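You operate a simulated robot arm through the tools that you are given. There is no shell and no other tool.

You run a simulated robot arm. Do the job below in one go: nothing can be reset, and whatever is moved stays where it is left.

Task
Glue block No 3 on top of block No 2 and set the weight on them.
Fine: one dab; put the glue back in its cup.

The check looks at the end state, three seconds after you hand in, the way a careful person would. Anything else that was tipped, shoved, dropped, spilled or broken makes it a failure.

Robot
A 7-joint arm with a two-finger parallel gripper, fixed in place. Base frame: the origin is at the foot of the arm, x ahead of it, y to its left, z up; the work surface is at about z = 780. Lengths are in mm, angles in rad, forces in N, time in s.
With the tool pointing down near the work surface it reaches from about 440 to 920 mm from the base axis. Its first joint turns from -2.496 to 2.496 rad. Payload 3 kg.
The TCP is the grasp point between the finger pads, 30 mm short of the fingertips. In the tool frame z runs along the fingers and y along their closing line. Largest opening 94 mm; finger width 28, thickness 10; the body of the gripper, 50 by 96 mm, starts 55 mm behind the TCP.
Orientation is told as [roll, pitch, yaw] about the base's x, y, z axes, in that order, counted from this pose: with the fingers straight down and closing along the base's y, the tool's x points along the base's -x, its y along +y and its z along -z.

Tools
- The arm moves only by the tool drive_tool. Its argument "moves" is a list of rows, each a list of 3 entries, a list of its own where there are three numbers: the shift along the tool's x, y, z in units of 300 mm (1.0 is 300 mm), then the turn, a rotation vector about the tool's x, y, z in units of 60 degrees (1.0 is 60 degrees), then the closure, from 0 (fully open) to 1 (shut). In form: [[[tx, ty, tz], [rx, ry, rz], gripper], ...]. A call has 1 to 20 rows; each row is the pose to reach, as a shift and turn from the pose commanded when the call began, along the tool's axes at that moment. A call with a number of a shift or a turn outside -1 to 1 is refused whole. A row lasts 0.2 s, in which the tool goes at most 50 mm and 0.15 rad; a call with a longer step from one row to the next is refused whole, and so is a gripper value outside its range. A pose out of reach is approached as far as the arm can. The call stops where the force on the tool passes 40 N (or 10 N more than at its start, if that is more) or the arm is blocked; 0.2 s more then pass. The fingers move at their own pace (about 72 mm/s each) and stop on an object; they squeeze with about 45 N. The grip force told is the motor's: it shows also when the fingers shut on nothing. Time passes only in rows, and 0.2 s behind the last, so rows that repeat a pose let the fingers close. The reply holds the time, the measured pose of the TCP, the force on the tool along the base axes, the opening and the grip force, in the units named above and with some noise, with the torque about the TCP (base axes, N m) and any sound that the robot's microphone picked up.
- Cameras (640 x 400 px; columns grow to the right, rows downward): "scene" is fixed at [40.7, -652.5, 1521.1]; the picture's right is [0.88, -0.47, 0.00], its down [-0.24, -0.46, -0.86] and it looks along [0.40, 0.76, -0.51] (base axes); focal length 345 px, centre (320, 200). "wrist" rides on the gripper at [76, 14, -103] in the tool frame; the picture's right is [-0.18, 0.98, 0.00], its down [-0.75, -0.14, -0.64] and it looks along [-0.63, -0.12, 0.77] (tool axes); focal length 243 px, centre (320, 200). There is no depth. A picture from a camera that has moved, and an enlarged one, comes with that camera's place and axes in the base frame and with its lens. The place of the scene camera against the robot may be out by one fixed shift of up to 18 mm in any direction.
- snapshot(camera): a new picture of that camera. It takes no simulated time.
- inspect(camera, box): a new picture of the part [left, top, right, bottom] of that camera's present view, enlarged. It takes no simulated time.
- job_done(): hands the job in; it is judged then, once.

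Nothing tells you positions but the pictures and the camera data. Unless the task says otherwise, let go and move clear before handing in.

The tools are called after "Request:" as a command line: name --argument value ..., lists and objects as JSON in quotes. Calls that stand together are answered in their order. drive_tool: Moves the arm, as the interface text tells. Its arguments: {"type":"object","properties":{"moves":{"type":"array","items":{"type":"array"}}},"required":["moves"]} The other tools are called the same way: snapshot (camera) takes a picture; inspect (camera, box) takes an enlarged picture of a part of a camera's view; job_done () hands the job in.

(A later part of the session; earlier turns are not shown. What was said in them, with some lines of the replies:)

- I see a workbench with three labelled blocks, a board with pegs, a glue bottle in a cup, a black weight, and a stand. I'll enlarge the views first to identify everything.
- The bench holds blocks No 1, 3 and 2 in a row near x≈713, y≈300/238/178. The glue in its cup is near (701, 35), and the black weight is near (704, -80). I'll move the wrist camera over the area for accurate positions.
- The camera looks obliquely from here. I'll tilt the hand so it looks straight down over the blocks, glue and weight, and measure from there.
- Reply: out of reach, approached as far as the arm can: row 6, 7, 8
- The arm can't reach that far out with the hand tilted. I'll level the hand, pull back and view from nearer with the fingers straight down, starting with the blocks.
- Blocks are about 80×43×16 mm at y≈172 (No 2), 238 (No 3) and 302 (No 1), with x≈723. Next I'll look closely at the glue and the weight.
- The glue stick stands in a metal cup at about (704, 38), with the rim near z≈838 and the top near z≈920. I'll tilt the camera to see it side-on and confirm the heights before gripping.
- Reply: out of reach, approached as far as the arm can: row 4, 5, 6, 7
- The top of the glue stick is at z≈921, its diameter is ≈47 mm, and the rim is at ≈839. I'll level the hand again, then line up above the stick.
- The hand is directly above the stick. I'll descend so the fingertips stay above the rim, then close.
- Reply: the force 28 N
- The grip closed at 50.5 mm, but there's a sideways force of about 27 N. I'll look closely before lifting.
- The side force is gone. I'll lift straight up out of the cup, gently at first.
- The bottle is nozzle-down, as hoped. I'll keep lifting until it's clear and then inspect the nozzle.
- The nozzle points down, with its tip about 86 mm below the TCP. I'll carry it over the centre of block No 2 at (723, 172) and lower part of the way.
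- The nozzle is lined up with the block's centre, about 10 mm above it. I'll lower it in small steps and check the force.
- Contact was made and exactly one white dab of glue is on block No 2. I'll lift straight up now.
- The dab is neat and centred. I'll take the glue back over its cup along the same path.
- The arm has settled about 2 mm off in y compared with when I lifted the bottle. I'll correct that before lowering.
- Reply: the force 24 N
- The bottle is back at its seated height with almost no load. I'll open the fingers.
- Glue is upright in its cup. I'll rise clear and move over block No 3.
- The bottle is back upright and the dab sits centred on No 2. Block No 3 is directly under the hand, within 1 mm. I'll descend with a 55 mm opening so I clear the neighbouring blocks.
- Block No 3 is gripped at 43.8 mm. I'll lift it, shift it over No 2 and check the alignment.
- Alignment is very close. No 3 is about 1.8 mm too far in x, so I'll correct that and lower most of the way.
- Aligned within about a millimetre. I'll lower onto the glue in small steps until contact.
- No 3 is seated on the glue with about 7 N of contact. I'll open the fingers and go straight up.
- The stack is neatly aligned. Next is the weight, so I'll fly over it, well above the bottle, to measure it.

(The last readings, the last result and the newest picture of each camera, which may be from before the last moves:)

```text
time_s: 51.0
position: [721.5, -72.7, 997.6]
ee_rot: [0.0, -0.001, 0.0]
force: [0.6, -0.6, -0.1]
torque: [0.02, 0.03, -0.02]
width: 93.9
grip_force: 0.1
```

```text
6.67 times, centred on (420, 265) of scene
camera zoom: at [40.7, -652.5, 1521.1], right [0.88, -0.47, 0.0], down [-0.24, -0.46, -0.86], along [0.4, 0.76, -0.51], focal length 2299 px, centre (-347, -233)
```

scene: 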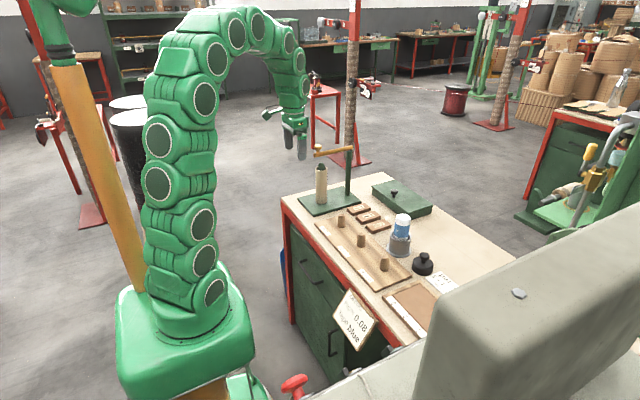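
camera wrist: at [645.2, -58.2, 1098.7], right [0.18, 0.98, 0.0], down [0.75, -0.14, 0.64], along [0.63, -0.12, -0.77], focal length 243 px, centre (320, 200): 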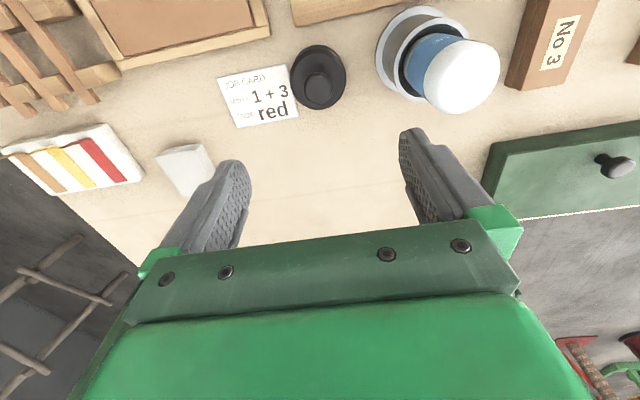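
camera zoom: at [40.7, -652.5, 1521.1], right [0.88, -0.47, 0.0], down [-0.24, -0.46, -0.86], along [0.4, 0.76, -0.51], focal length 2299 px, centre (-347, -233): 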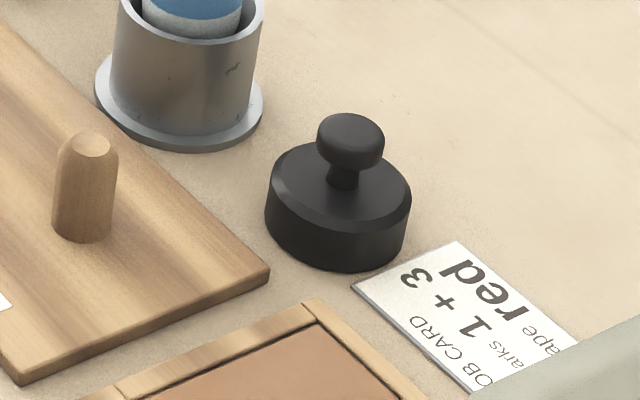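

The weight is a disc with a knob near (714, -73). I'll take a side-on look to get its heights and an accurate position.

Request:
drive_tool --moves '[[[0.08, 0.008, 0.04], [0, -0.09, 0], 0], [[0.18, 0.016, 0.1], [0, -0.18, 0], 0], [[0.27, 0.025, 0.17], [0, -0.28, 0], 0], [[0.34, 0.034, 0.25], [0, -0.38, 0], 0], [[0.405, 0.042, 0.325], [0, -0.4775, 0], 0], [[0.405, 0.042, 0.325], [0, -0.4775, 0], 0]]'

Request:
snapshot --camera "wrist"

Request:
inspect --camera "wrist" --box '[240, 90, 400, 210]'

```text
time_s: 52.4
position: [597.8, -58.4, 900.2]
ee_rot: [0.001, -0.502, 0.0]
force: [0.1, -0.3, 0.3]
torque: [0.0, 0.03, 0.01]
width: 94.2
grip_force: 0.1
```

```text
taken
camera wrist: at [481.9, -43.7, 951.1], right [0.16, 0.98, 0.09], down [0.35, -0.14, 0.93], along [0.92, -0.12, -0.37], focal length 243 px, centre (320, 200)
```

wrist: 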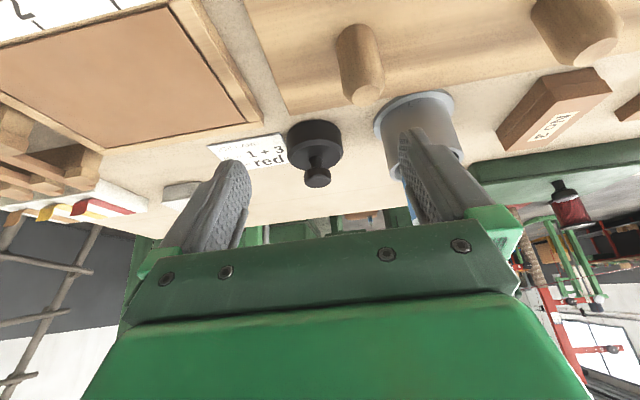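

```text
3.33 times, centred on (320, 150) of wrist
camera zoom: at [481.9, -43.7, 951.1], right [0.16, 0.98, 0.09], down [0.35, -0.14, 0.93], along [0.92, -0.12, -0.37], focal length 809 px, centre (320, 367)
```

zoom: 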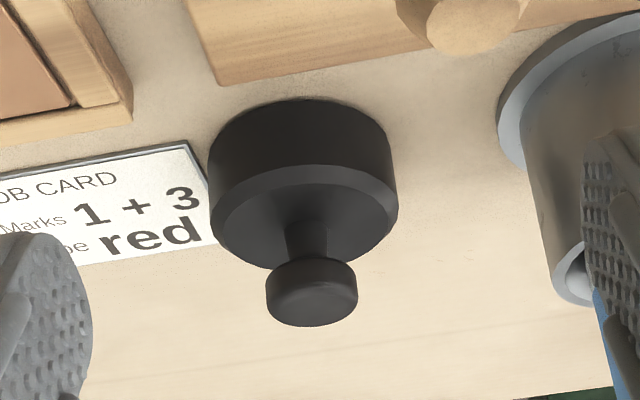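

The weight's centre is at about (715.5, -73). Its body top is at z≈808, and the knob is ≈30 mm wide at z≈826–839. I'll level the hand above it.

Request:
drive_tool --moves '[[[-0.08, -0.01, 0.0], [0, 0.096, 0], 0.2], [[-0.16, -0.02, 0.01], [0, 0.192, 0], 0.3], [[-0.245, -0.03, 0.03], [0, 0.287, 0], 0.3], [[-0.326, -0.04, 0.05], [0, 0.383, 0], 0.3], [[-0.408, -0.0487, 0.072], [0, 0.479, 0], 0.3], [[-0.408, -0.0487, 0.072], [0, 0.479, 0], 0.3]]'

Request:
snapshot --camera "wrist"

Request:
inspect --camera "wrist" --box '[220, 60, 420, 220]'

Request:
inspect --camera "scene" --box '[380, 190, 460, 290]'

```text
time_s: 53.8
position: [719.5, -71.4, 938.8]
ee_rot: [-0.001, 0.003, -0.001]
force: [-0.4, 0.2, 0.3]
torque: [-0.01, -0.05, 0.05]
width: 65.8
grip_force: 0.0
```

```text
taken
camera wrist: at [643.5, -56.9, 1039.8], right [0.18, 0.98, 0.0], down [0.76, -0.14, 0.64], along [0.63, -0.12, -0.77], focal length 243 px, centre (320, 200)
```

wrist: 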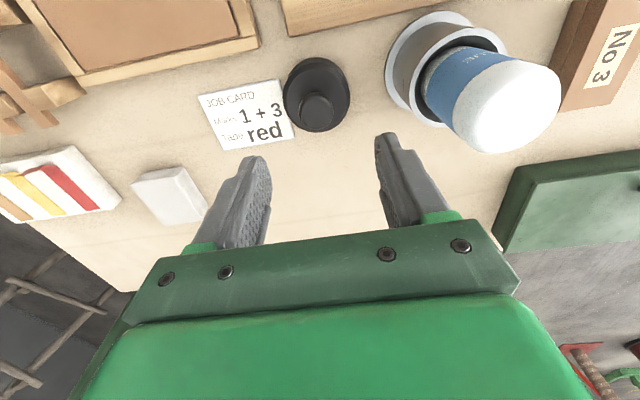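

```text
2.50 times, centred on (320, 140) of wrist
camera zoom: at [643.5, -56.9, 1039.8], right [0.18, 0.98, 0.0], down [0.76, -0.14, 0.64], along [0.63, -0.12, -0.77], focal length 606 px, centre (320, 350)
```

zoom: 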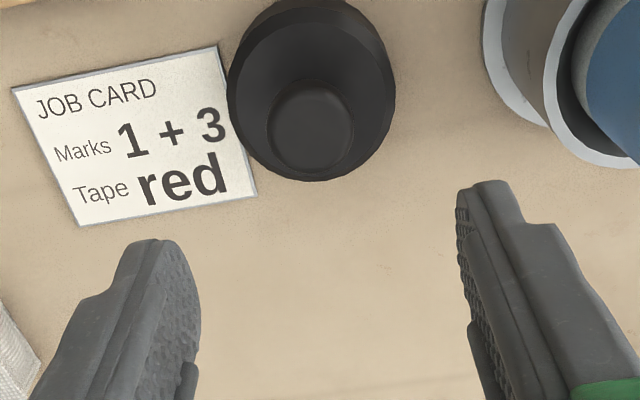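

```text
4.00 times, centred on (420, 240) of scene
camera zoom: at [40.7, -652.5, 1521.1], right [0.88, -0.47, 0.0], down [-0.24, -0.46, -0.86], along [0.4, 0.76, -0.51], focal length 1379 px, centre (-80, 40)
```

zoom: 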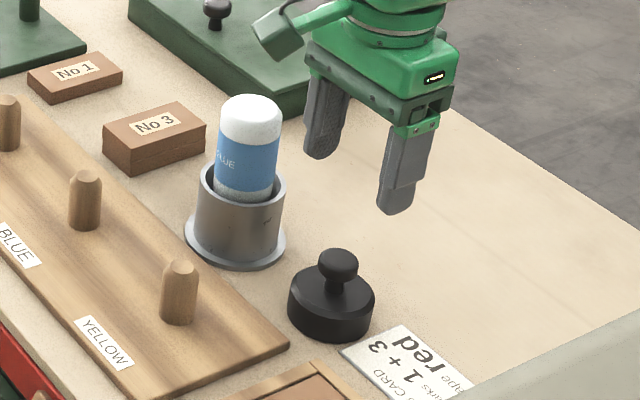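

Request:
drive_tool --moves '[[[0.0167, -0.0077, 0.0], [0, -0.003, 0], 0.3], [[0.0167, -0.0077, 0.08], [0, -0.003, 0], 0.3], [[0.0167, -0.0077, 0.16], [0, -0.003, 0], 0.3], [[0.0167, -0.0077, 0.2], [0, -0.003, 0], 0.3], [[0.0167, -0.0077, 0.2], [0, -0.003, 0], 0.3]]'

Request:
inspect --camera "wrist" --box '[220, 80, 420, 240]'

Request:
inspect --camera "scene" --box '[390, 220, 450, 290]'

```text
time_s: 55.0
position: [713.4, -77.7, 877.5]
ee_rot: [0.0, -0.001, 0.001]
force: [0.1, 0.2, -0.5]
torque: [-0.02, 0.01, 0.02]
width: 65.6
grip_force: 0.1
```

```text
2.50 times, centred on (320, 160) of wrist
camera zoom: at [636.9, -62.5, 978.8], right [0.18, 0.98, 0.0], down [0.75, -0.14, 0.64], along [0.63, -0.12, -0.77], focal length 606 px, centre (320, 300)
```

zoom: 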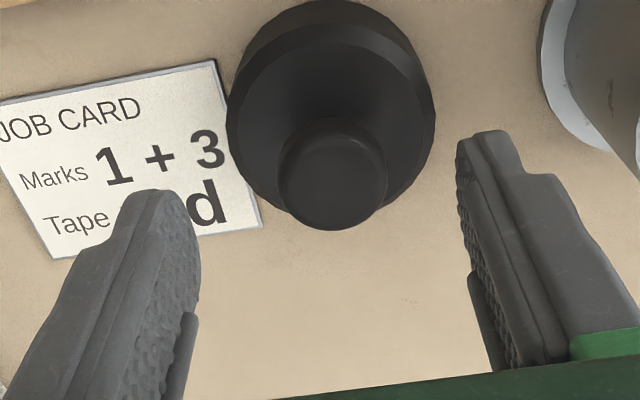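

```text
5.71 times, centred on (420, 255) of scene
camera zoom: at [40.7, -652.5, 1521.1], right [0.88, -0.47, 0.0], down [-0.24, -0.46, -0.86], along [0.4, 0.76, -0.51], focal length 1970 px, centre (-251, -114)
```

zoom: 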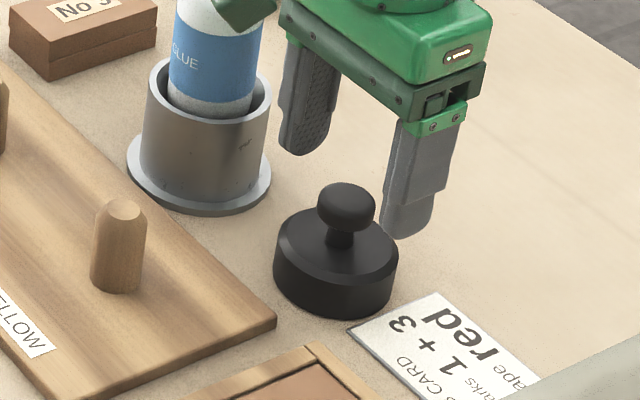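

Request:
drive_tool --moves '[[[0.0027, 0.0117, 0.0], [0, 0, 0], 0.3], [[0.0027, 0.0117, 0.0], [0, 0, 0], 0.3], [[0.0027, 0.0117, 0.04], [0, 0, 0], 0.3], [[0.0027, 0.0117, 0.05], [0, 0, 0], 0.3], [[0.0027, 0.0117, 0.05], [0, 0, 0], 0.3]]'

Request:
inspect --camera "wrist" --box '[220, 80, 420, 240]'

Request:
inspect --camera "scene" --box '[390, 230, 450, 290]'

```text
time_s: 56.2
position: [712.4, -73.0, 863.9]
ee_rot: [0.0, -0.002, 0.001]
force: [0.7, 0.7, 0.5]
torque: [0.0, 0.01, -0.02]
width: 66.0
grip_force: 0.1
```

```text
2.50 times, centred on (320, 160) of wrist
camera zoom: at [636.3, -58.3, 964.3], right [0.18, 0.98, 0.0], down [0.75, -0.14, 0.64], along [0.63, -0.12, -0.77], focal length 606 px, centre (320, 300)
```

zoom: 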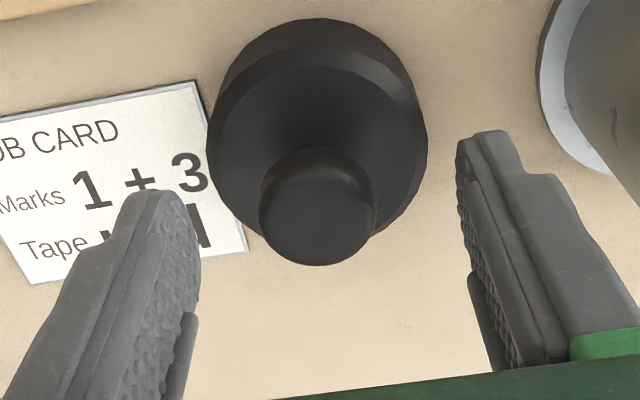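

```text
6.67 times, centred on (420, 260) of scene
camera zoom: at [40.7, -652.5, 1521.1], right [0.88, -0.47, 0.0], down [-0.24, -0.46, -0.86], along [0.4, 0.76, -0.51], focal length 2299 px, centre (-347, -200)
```

zoom: 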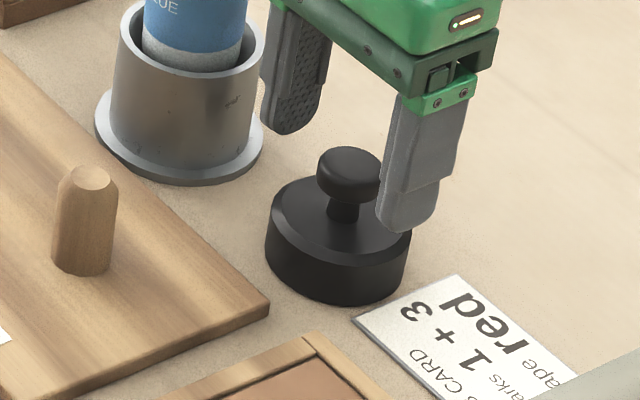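

Request:
drive_tool --moves '[[[-0.002, -0.002, 0.02], [0, 0, 0], 0.3], [[-0.002, -0.002, 0.04], [0, 0, 0], 0.3], [[-0.002, -0.002, 0.053], [0, 0, 0], 0.3], [[-0.002, -0.002, 0.053], [0, 0, 0], 0.3]]'

Request:
inspect --camera "wrist" --box '[220, 80, 420, 240]'

Request:
inspect --camera "scene" --box '[400, 240, 440, 280]'

```text
time_s: 57.2
position: [712.4, -74.7, 848.4]
ee_rot: [-0.001, -0.001, -0.001]
force: [-0.1, 0.2, -0.1]
torque: [0.03, -0.03, -0.01]
width: 65.7
grip_force: 0.1
```

```text
2.50 times, centred on (320, 160) of wrist
camera zoom: at [636.4, -59.9, 949.2], right [0.18, 0.98, 0.0], down [0.75, -0.14, 0.64], along [0.63, -0.12, -0.77], focal length 606 px, centre (320, 300)
```

zoom: 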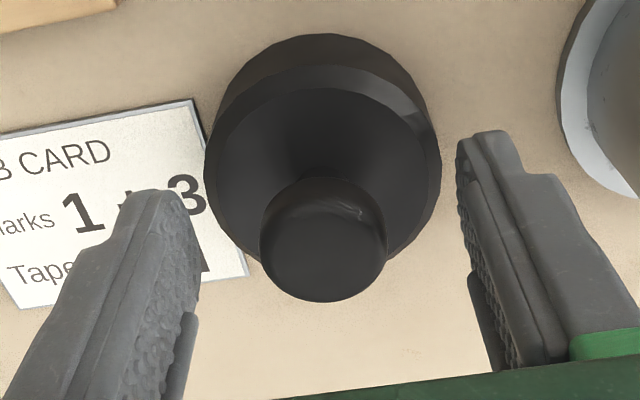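

```text
10.00 times, centred on (420, 260) of scene
camera zoom: at [40.7, -652.5, 1521.1], right [0.88, -0.47, 0.0], down [-0.24, -0.46, -0.86], along [0.4, 0.76, -0.51], focal length 3448 px, centre (-680, -400)
```

zoom: 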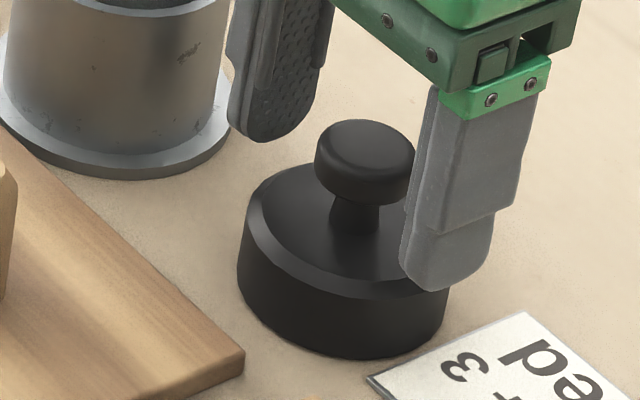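

Request:
drive_tool --moves '[[[0, 0.001, 0.007], [0, 0, 0], 0.3], [[0, 0.001, 0.007], [0, 0, 0], 0.5], [[0, 0.001, 0.007], [0, 0, 0], 1], [[0, 0.001, 0.007], [0, 0, 0], 1], [[0, 0.001, 0.007], [0, 0, 0], 1], [[0, 0.001, 0.007], [0, 0, 0], 1]]'

Request:
inspect --camera "wrist" --box '[220, 80, 420, 240]'

Request:
inspect --camera "scene" --box '[400, 240, 440, 280]'

```text
time_s: 58.6
position: [712.6, -75.7, 845.3]
ee_rot: [0.002, -0.001, -0.001]
force: [-0.6, 2.3, 0.0]
torque: [0.01, 0.05, 0.0]
width: 29.2
grip_force: 45.5
```

```text
2.50 times, centred on (320, 160) of wrist
camera zoom: at [636.2, -59.8, 946.8], right [0.18, 0.98, 0.0], down [0.75, -0.14, 0.64], along [0.63, -0.12, -0.77], focal length 606 px, centre (320, 300)
```

zoom: 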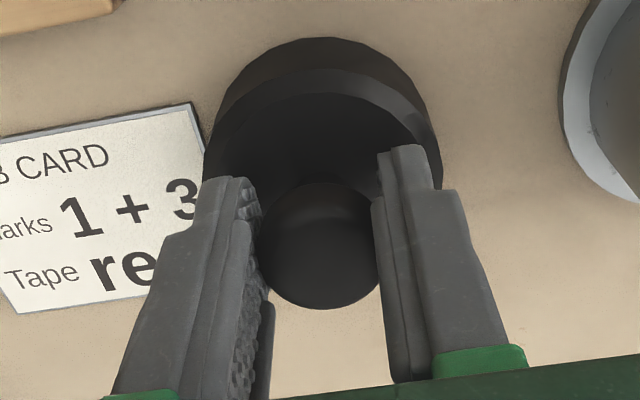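

```text
10.00 times, centred on (420, 260) of scene
camera zoom: at [40.7, -652.5, 1521.1], right [0.88, -0.47, 0.0], down [-0.24, -0.46, -0.86], along [0.4, 0.76, -0.51], focal length 3448 px, centre (-680, -400)
```

zoom: 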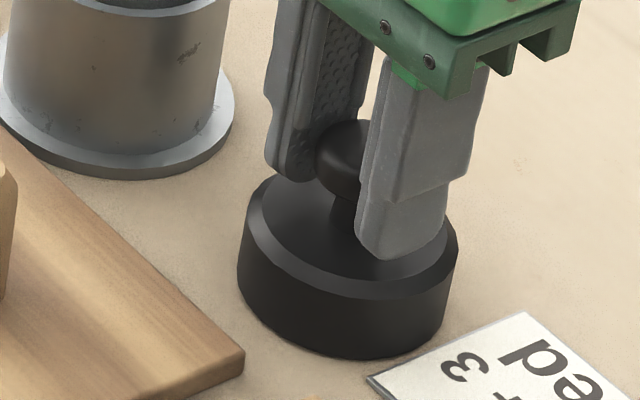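

The knob is gripped at 29 mm. I'll lift gently and check.

Request:
drive_tool --moves '[[[0, 0, -0.01], [0, 0, 0], 1], [[0, 0, -0.03], [0, 0, 0], 1], [[0, 0, -0.07], [0, 0, 0], 1], [[0, 0, -0.1], [0, 0, 0], 1], [[0, 0, -0.1], [0, 0, 0], 1]]'

Request:
inspect --camera "scene" --box '[390, 220, 450, 290]'

Request:
snapshot --camera "wrist"

```text
time_s: 59.8
position: [713.3, -75.0, 875.1]
ee_rot: [0.0, -0.002, 0.0]
force: [0.6, 0.1, -7.0]
torque: [0.02, 0.03, -0.01]
width: 28.9
grip_force: 44.7
```

```text
5.71 times, centred on (420, 255) of scene
camera zoom: at [40.7, -652.5, 1521.1], right [0.88, -0.47, 0.0], down [-0.24, -0.46, -0.86], along [0.4, 0.76, -0.51], focal length 1970 px, centre (-251, -114)
```

zoom: 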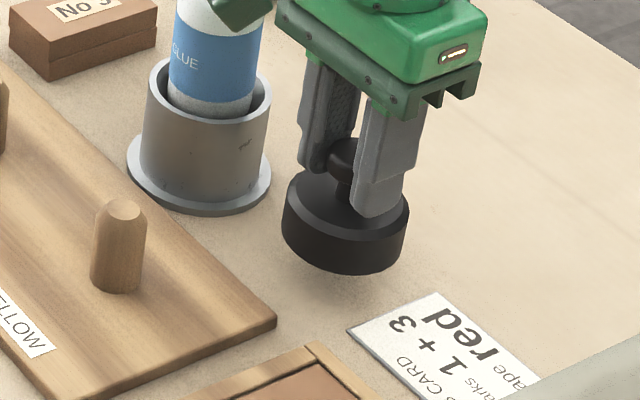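

```text
taken
camera wrist: at [637.5, -59.3, 976.9], right [0.18, 0.98, 0.0], down [0.75, -0.14, 0.64], along [0.63, -0.12, -0.77], focal length 243 px, centre (320, 200)
```

wrist: 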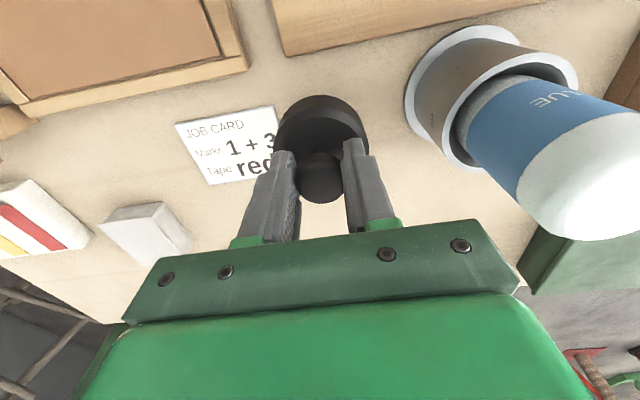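

The weight hangs level (~0.7 kg). I'll raise it well above the bottle, then carry it over the stack.

Request:
drive_tool --moves '[[[0, 0, -0.1], [0, 0, 0], 1], [[0, 0, -0.22], [0, 0, 0], 1], [[0, 0, -0.34], [0, 0, 0], 1], [[0, 0, -0.45], [0, 0, 0], 1], [[0, 0, -0.49], [0, 0, 0], 1], [[0, 0, -0.49], [0, 0, 0], 1]]'

Request:
snapshot --camera "scene"

```text
time_s: 61.2
position: [711.6, -73.8, 1022.4]
ee_rot: [0.001, -0.003, 0.0]
force: [-0.3, 0.4, -6.9]
torque: [0.02, 0.02, -0.02]
width: 28.9
grip_force: 45.1
```

```text
taken
```

scene: 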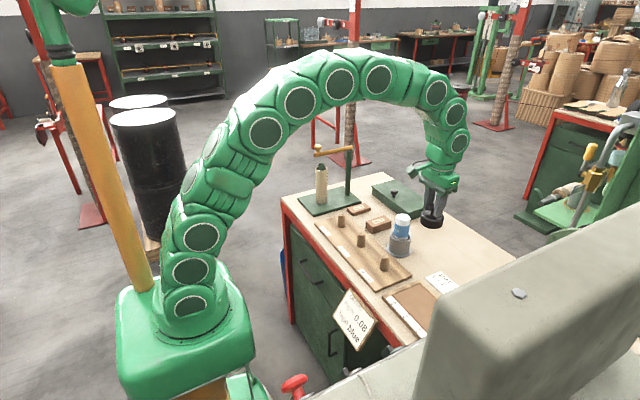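

Request:
drive_tool --moves '[[[-0.004, 0.08, 0], [0, 0, 0], 1], [[-0.01, 0.2, 0], [0, 0, 0], 1], [[-0.015, 0.34, 0], [0, 0, 0], 1], [[-0.02, 0.48, 0], [0, 0, 0], 1], [[-0.025, 0.62, 0], [0, 0, 0], 1], [[-0.03, 0.75, 0], [0, 0, 0], 1], [[-0.035, 0.817, 0], [0, 0, 0], 1], [[-0.035, 0.817, 0], [0, 0, 0], 1]]'

Request:
snapshot --camera "wrist"

Request:
inspect --camera "wrist" --box '[220, 40, 420, 200]'

Request:
inspect --camera "scene" --box '[350, 150, 430, 250]'

```text
time_s: 63.0
position: [722.3, 169.2, 1022.3]
ee_rot: [0.0, -0.002, 0.001]
force: [0.1, -0.6, -7.4]
torque: [-0.05, 0.06, -0.01]
width: 29.1
grip_force: 44.9
```

```text
taken
camera wrist: at [646.7, 184.6, 1124.0], right [0.18, 0.98, 0.0], down [0.75, -0.14, 0.64], along [0.63, -0.12, -0.77], focal length 243 px, centre (320, 200)
```

wrist: 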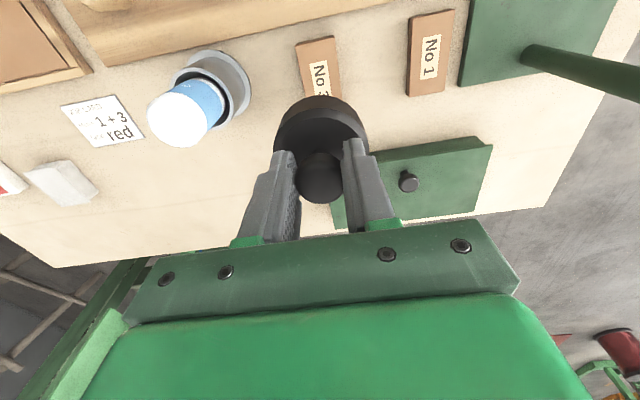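

```text
2.50 times, centred on (320, 120) of wrist
camera zoom: at [646.7, 184.6, 1124.0], right [0.18, 0.98, 0.0], down [0.75, -0.14, 0.64], along [0.63, -0.12, -0.77], focal length 606 px, centre (320, 400)
```

zoom: 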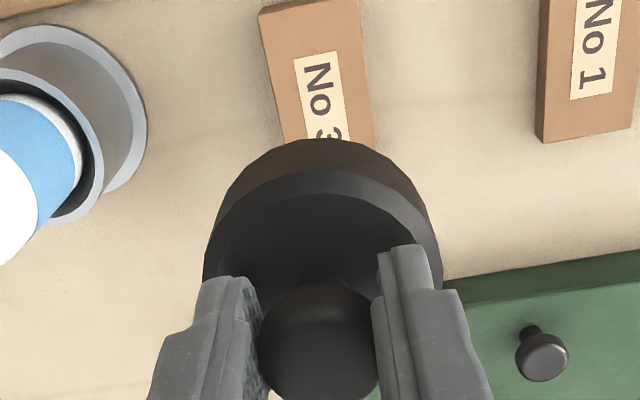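

```text
4.00 times, centred on (390, 200) of scene
camera zoom: at [40.7, -652.5, 1521.1], right [0.88, -0.47, 0.0], down [-0.24, -0.46, -0.86], along [0.4, 0.76, -0.51], focal length 1379 px, centre (40, 200)
```

zoom: 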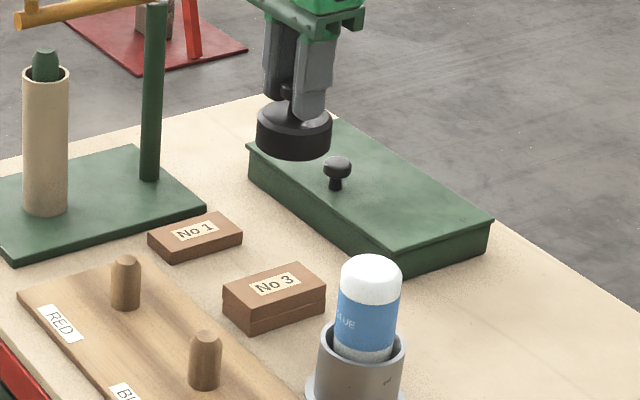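

Request:
drive_tool --moves '[[[-0.004, 0.005, 0.1], [0, 0, 0], 1], [[-0.005, 0.008, 0.22], [0, 0, 0], 1], [[-0.005, 0.008, 0.33], [0, 0, 0], 1], [[-0.005, 0.008, 0.4], [0, 0, 0], 1], [[-0.005, 0.008, 0.42], [0, 0, 0], 1], [[-0.005, 0.008, 0.42], [0, 0, 0], 1]]'

Request:
inspect --camera "wrist" --box '[220, 40, 420, 200]'

Request:
inspect --camera "scene" --box '[365, 185, 415, 235]'

```text
time_s: 64.4
position: [724.2, 172.9, 897.1]
ee_rot: [-0.001, 0.0, 0.0]
force: [-0.1, -0.3, -6.8]
torque: [0.02, 0.01, 0.01]
width: 29.0
grip_force: 45.4
```

```text
2.50 times, centred on (320, 120) of wrist
camera zoom: at [648.9, 187.7, 998.1], right [0.18, 0.98, 0.0], down [0.75, -0.14, 0.64], along [0.63, -0.12, -0.77], focal length 606 px, centre (320, 400)
```

zoom: 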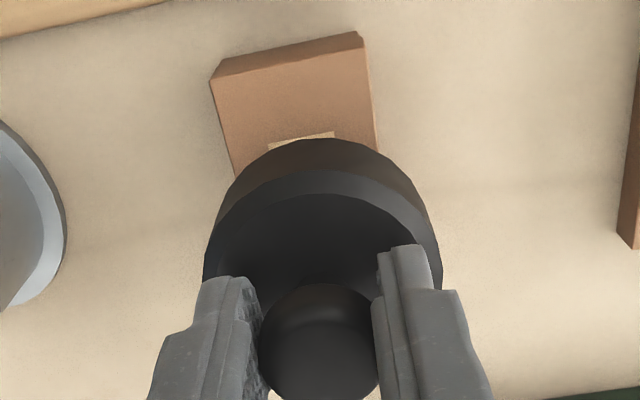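

```text
8.00 times, centred on (390, 210) of scene
camera zoom: at [40.7, -652.5, 1521.1], right [0.88, -0.47, 0.0], down [-0.24, -0.46, -0.86], along [0.4, 0.76, -0.51], focal length 2758 px, centre (-240, 120)
```

zoom: 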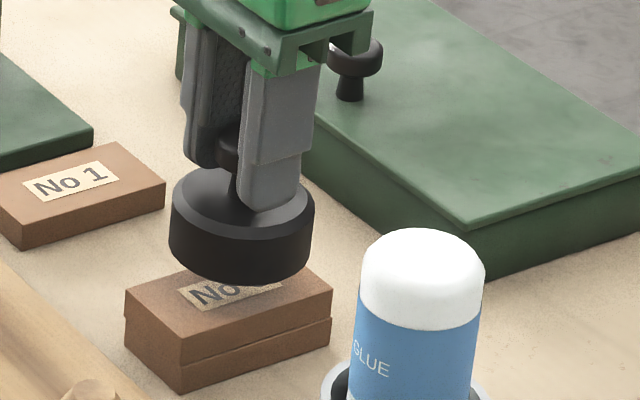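

Request:
drive_tool --moves '[[[0.005, -0.004, 0], [0, 0, 0], 1], [[0.005, -0.004, 0.02], [0, 0, 0], 1], [[0.005, -0.004, 0.045], [0, 0, 0], 1], [[0.005, -0.004, 0.045], [0, 0, 0], 1]]'

Request:
inspect --camera "wrist" --box '[220, 40, 420, 200]'

Request:
inspect --camera "scene" --box '[365, 185, 415, 235]'

```text
time_s: 65.4
position: [725.4, 171.2, 882.3]
ee_rot: [0.002, -0.001, 0.0]
force: [0.4, -0.3, -6.5]
torque: [0.0, 0.04, 0.01]
width: 29.2
grip_force: 45.0
```

```text
2.50 times, centred on (320, 120) of wrist
camera zoom: at [648.5, 186.5, 983.8], right [0.18, 0.98, 0.0], down [0.75, -0.14, 0.64], along [0.63, -0.12, -0.77], focal length 606 px, centre (320, 400)
```

zoom: 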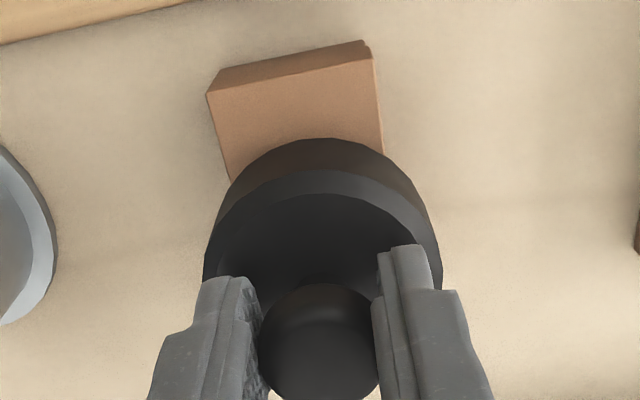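

```text
8.00 times, centred on (390, 210) of scene
camera zoom: at [40.7, -652.5, 1521.1], right [0.88, -0.47, 0.0], down [-0.24, -0.46, -0.86], along [0.4, 0.76, -0.51], focal length 2758 px, centre (-240, 120)
```

zoom: 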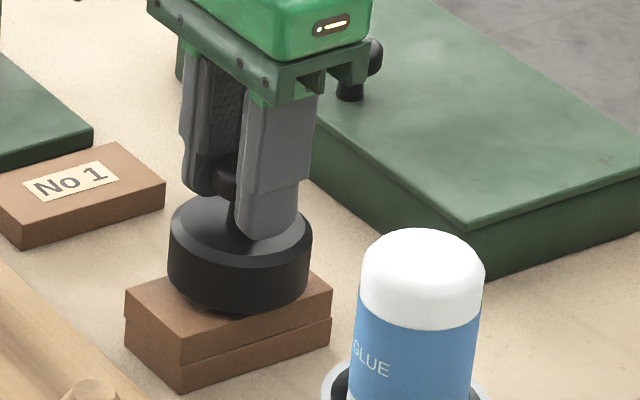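

The weight sits about 4 mm too far in x relative to the stack's centre. I'll correct that and lower further.

Request:
drive_tool --moves '[[[0.013, -0.003, 0], [0, 0, 0], 1], [[0.013, -0.003, 0], [0, 0, 0], 1], [[0.013, -0.003, 0], [0, 0, 0], 1]]'

Request:
inspect --camera "wrist" --box '[220, 40, 420, 200]'

Request:
inspect --camera "scene" --box '[365, 185, 415, 235]'

```text
time_s: 66.2
position: [720.1, 170.9, 883.5]
ee_rot: [0.0, -0.001, -0.001]
force: [1.0, 0.5, -6.6]
torque: [0.02, 0.05, 0.01]
width: 29.0
grip_force: 44.6
```

```text
2.50 times, centred on (320, 120) of wrist
camera zoom: at [644.6, 185.9, 984.0], right [0.18, 0.98, 0.0], down [0.75, -0.14, 0.64], along [0.63, -0.12, -0.77], focal length 606 px, centre (320, 400)
```

zoom: 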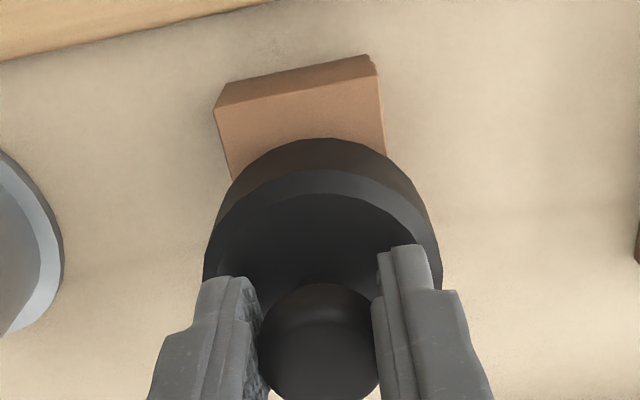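

```text
8.00 times, centred on (390, 210) of scene
camera zoom: at [40.7, -652.5, 1521.1], right [0.88, -0.47, 0.0], down [-0.24, -0.46, -0.86], along [0.4, 0.76, -0.51], focal length 2758 px, centre (-240, 120)
```

zoom: 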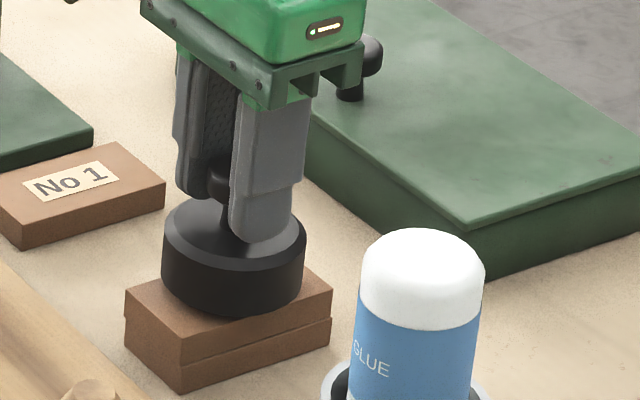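

Request:
drive_tool --moves '[[[0.006, 0, 0], [0, 0, 0], 1], [[0.006, 0, 0.006], [0, 0, 0], 1], [[0.006, 0, 0.01], [0, 0, 0], 1], [[0.006, 0, 0.01], [0, 0, 0], 1]]'

Request:
inspect --camera "wrist" --box '[220, 40, 420, 200]'

Request:
inspect --camera "scene" --box '[365, 195, 405, 235]'

```text
time_s: 67.2
position: [717.8, 171.2, 880.8]
ee_rot: [0.0, -0.001, -0.002]
force: [0.0, 0.1, -7.0]
torque: [0.02, 0.06, 0.03]
width: 29.1
grip_force: 45.4
```

```text
2.50 times, centred on (320, 120) of wrist
camera zoom: at [641.3, 186.2, 981.2], right [0.18, 0.98, 0.0], down [0.75, -0.14, 0.64], along [0.63, -0.12, -0.77], focal length 606 px, centre (320, 400)
```

zoom: 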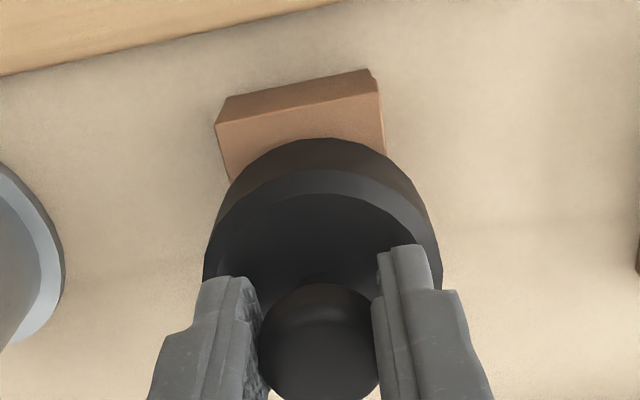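

```text
10.00 times, centred on (385, 215) of scene
camera zoom: at [40.7, -652.5, 1521.1], right [0.88, -0.47, 0.0], down [-0.24, -0.46, -0.86], along [0.4, 0.76, -0.51], focal length 3448 px, centre (-330, 50)
```

zoom: 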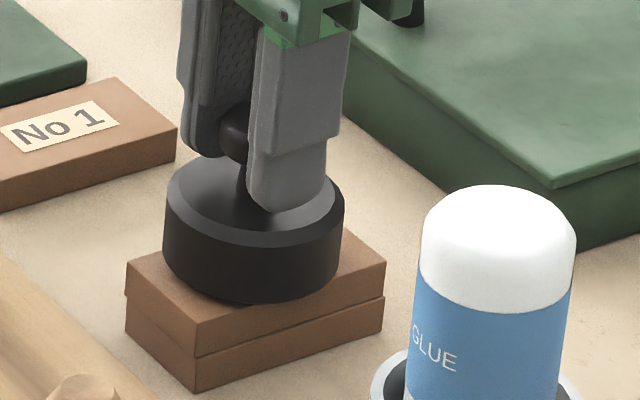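

Nicely centred now. I'll lower the last few millimetres until the load comes off.

Request:
drive_tool --moves '[[[-0.002, 0, 0.003], [0, 0, 0], 1], [[-0.002, 0, 0.005], [0, 0, 0], 1], [[-0.002, 0, 0.005], [0, 0, 0], 1]]'

Request:
inspect --camera "scene" --box '[365, 195, 405, 235]'

```text
time_s: 68.0
position: [717.0, 169.8, 878.0]
ee_rot: [-0.001, -0.004, -0.002]
force: [0.7, -0.7, -5.0]
torque: [-0.01, 0.04, 0.0]
width: 29.0
grip_force: 45.0
```

```text
10.00 times, centred on (385, 215) of scene
camera zoom: at [40.7, -652.5, 1521.1], right [0.88, -0.47, 0.0], down [-0.24, -0.46, -0.86], along [0.4, 0.76, -0.51], focal length 3448 px, centre (-330, 50)
```

zoom: 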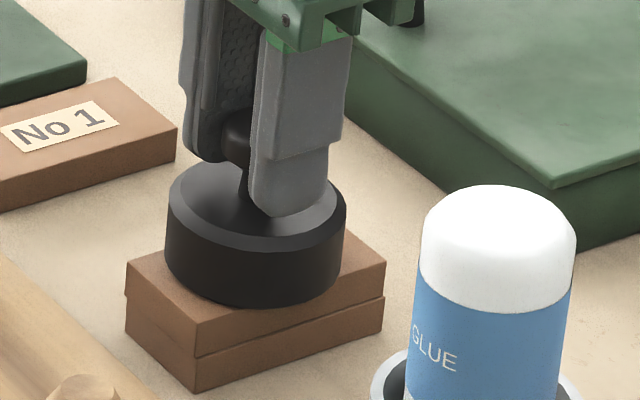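

Request:
drive_tool --moves '[[[0, 0.001, 0.003], [0, 0, 0], 1], [[0, 0.001, 0.003], [0, 0, 0], 1]]'

```text
time_s: 68.6
position: [717.6, 171.8, 878.4]
ee_rot: [0.001, -0.003, 0.0]
force: [-1.7, -3.6, 6.1]
torque: [-0.26, 0.1, -0.03]
width: 29.0
grip_force: 44.7
```

Contact: the weight rests on the stack. I'll ease off slightly and release.

Request:
drive_tool --moves '[[[0, 0, -0.0012], [0, 0, 0], 1], [[0, 0, -0.0012], [0, 0, 0], 1]]'

Request:
inspect --camera "scene" --box '[365, 195, 405, 235]'

```text
time_s: 69.2
position: [717.9, 171.9, 878.3]
ee_rot: [0.0, -0.001, -0.001]
force: [-0.4, -0.6, 11.0]
torque: [-0.02, 0.11, -0.02]
width: 29.1
grip_force: 45.4
```

```text
10.00 times, centred on (385, 215) of scene
camera zoom: at [40.7, -652.5, 1521.1], right [0.88, -0.47, 0.0], down [-0.24, -0.46, -0.86], along [0.4, 0.76, -0.51], focal length 3448 px, centre (-330, 50)
```

zoom: 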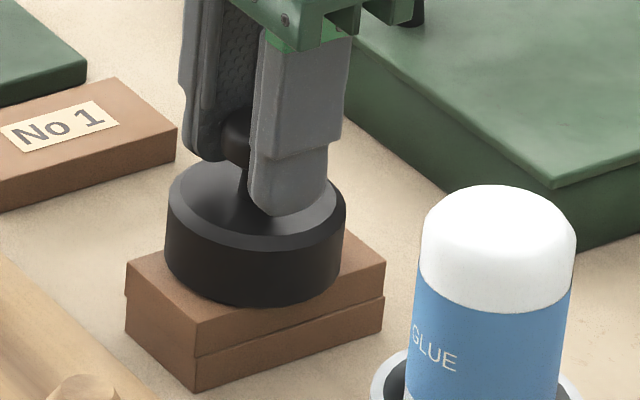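

Request:
drive_tool --moves '[[[0, 0, 0], [0, 0, 0], 0.65], [[0, 0, 0], [0, 0, 0], 0.5], [[0, 0, 0], [0, 0, 0], 0.35], [[0, 0, 0], [0, 0, 0], 0.3], [[0, 0, 0], [0, 0, 0], 0.3]]'

Request:
inspect --camera "scene" --box '[365, 195, 405, 235]'

Request:
inspect --camera "wrist" --box '[220, 40, 420, 240]'

```text
time_s: 70.4
position: [718.4, 172.0, 878.7]
ee_rot: [-0.001, -0.004, 0.0]
force: [0.0, 0.3, 0.6]
torque: [0.03, 0.01, 0.01]
width: 65.6
grip_force: 0.0
```

```text
10.00 times, centred on (385, 215) of scene
camera zoom: at [40.7, -652.5, 1521.1], right [0.88, -0.47, 0.0], down [-0.24, -0.46, -0.86], along [0.4, 0.76, -0.51], focal length 3448 px, centre (-330, 50)
```

zoom: 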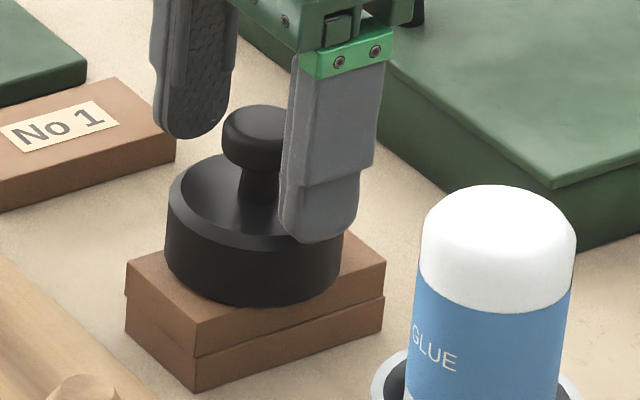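

```text
2.00 times, centred on (320, 140) of wrist
camera zoom: at [642.5, 186.5, 978.2], right [0.18, 0.98, 0.0], down [0.75, -0.14, 0.64], along [0.63, -0.12, -0.77], focal length 485 px, centre (320, 320)
```

zoom: 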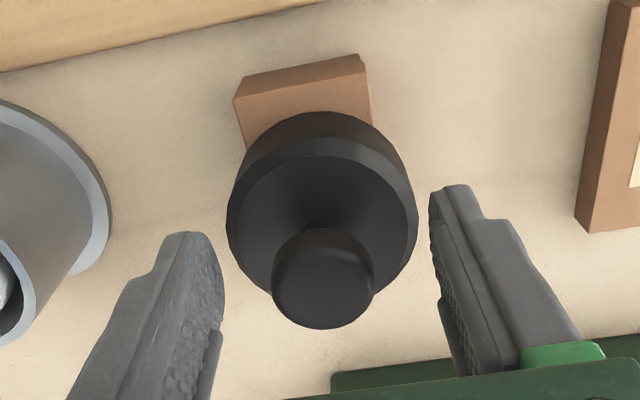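

The weight sits centred on the glued pair, and the fingers are free of the knob. I'll rise straight up, then back away and check everything.

Request:
drive_tool --moves '[[[0, 0, -0.04], [0, 0, 0], 0.3], [[0, 0, -0.14], [0, 0, 0], 0.3], [[0, 0, -0.28], [0, 0, 0], 0.3], [[0, 0, -0.42], [0, 0, 0], 0.3], [[0.1, 0, -0.47], [0, 0, 0], 0.2], [[0.25, 0, -0.47], [0, 0, 0], 0.1], [[0.4, 0, -0.47], [0, 0, 0], 0], [[0.55, 0, -0.47], [0, 0, 0], 0], [[0.6, 0, -0.47], [0, 0, 0], 0], [[0.6, 0, -0.47], [0, 0, 0], 0], [[0.6, 0, -0.47], [0, 0, 0], 0]]'

Request:
snapshot --camera "scene"

Request:
inspect --camera "scene" --box '[360, 190, 440, 290]'

Request:
snapshot --camera "wrist"

Request:
inspect --camera "wrist" --box '[220, 100, 420, 230]'

```text
time_s: 72.8
position: [539.0, 170.5, 1016.0]
ee_rot: [0.0, -0.001, 0.0]
force: [-0.2, -0.1, 0.9]
torque: [-0.01, -0.04, 0.01]
width: 94.0
grip_force: 0.0
```

```text
taken
```

scene: 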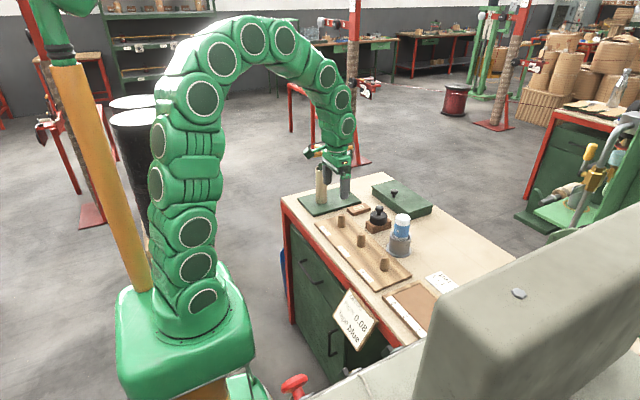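

```text
4.00 times, centred on (400, 240) of scene
camera zoom: at [40.7, -652.5, 1521.1], right [0.88, -0.47, 0.0], down [-0.24, -0.46, -0.86], along [0.4, 0.76, -0.51], focal length 1379 px, centre (0, 40)
```

zoom: 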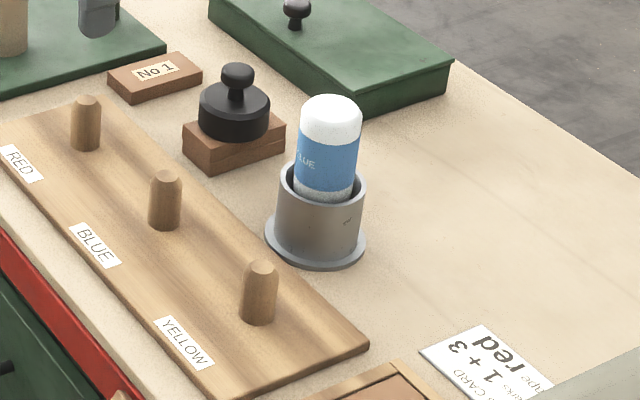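

```text
taken
camera wrist: at [461.7, 185.8, 1116.8], right [0.18, 0.98, 0.0], down [0.75, -0.14, 0.64], along [0.63, -0.12, -0.77], focal length 243 px, centre (320, 200)
```

wrist: 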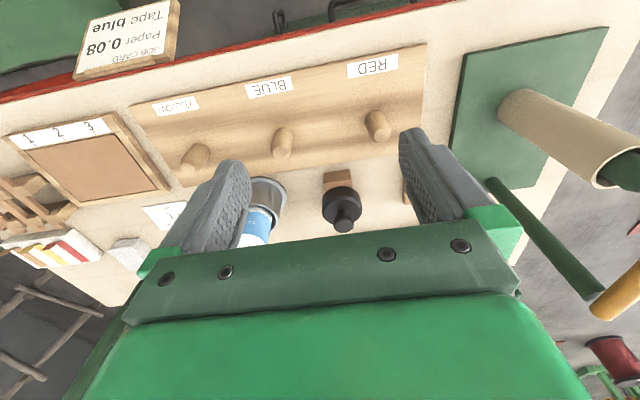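

```text
3.08 times, centred on (320, 165) of wrist
camera zoom: at [461.7, 185.8, 1116.8], right [0.18, 0.98, 0.0], down [0.75, -0.14, 0.64], along [0.63, -0.12, -0.77], focal length 746 px, centre (320, 308)
```

zoom: 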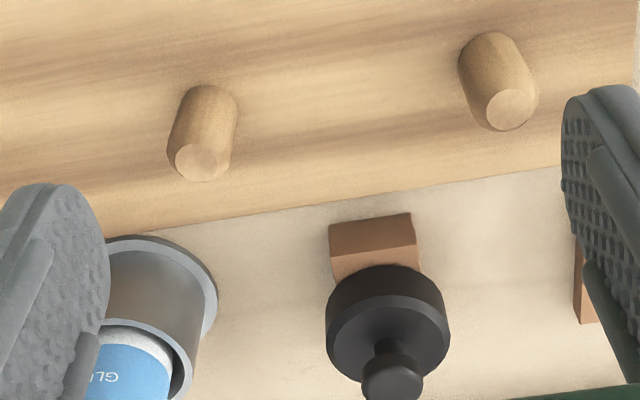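

No 3 is glued on No 2 with the weight centred on top, the glue is upright in its cup, and nothing else was disturbed. The arm is clear, so I'm handing in.

Request:
job_done

```text
The job is handed in.
```

I glued block No 3 on top of block No 2 and set the weight on them, and I've handed the job in. I haven't seen the check's result.

- **Glue:** I put one dab near the middle of No 2. The bottle is back upright in its cup.
- **Blocks:** No 3 sits flush on No 2, to within about a millimetre by the cameras.
- **Weight:** It stands level and roughly centred on the pair, and I've let go of it.
- **Everything else:** The last pictures show nothing else tipped, shoved or spilled. The arm is clear of everything on the bench, with the gripper open.
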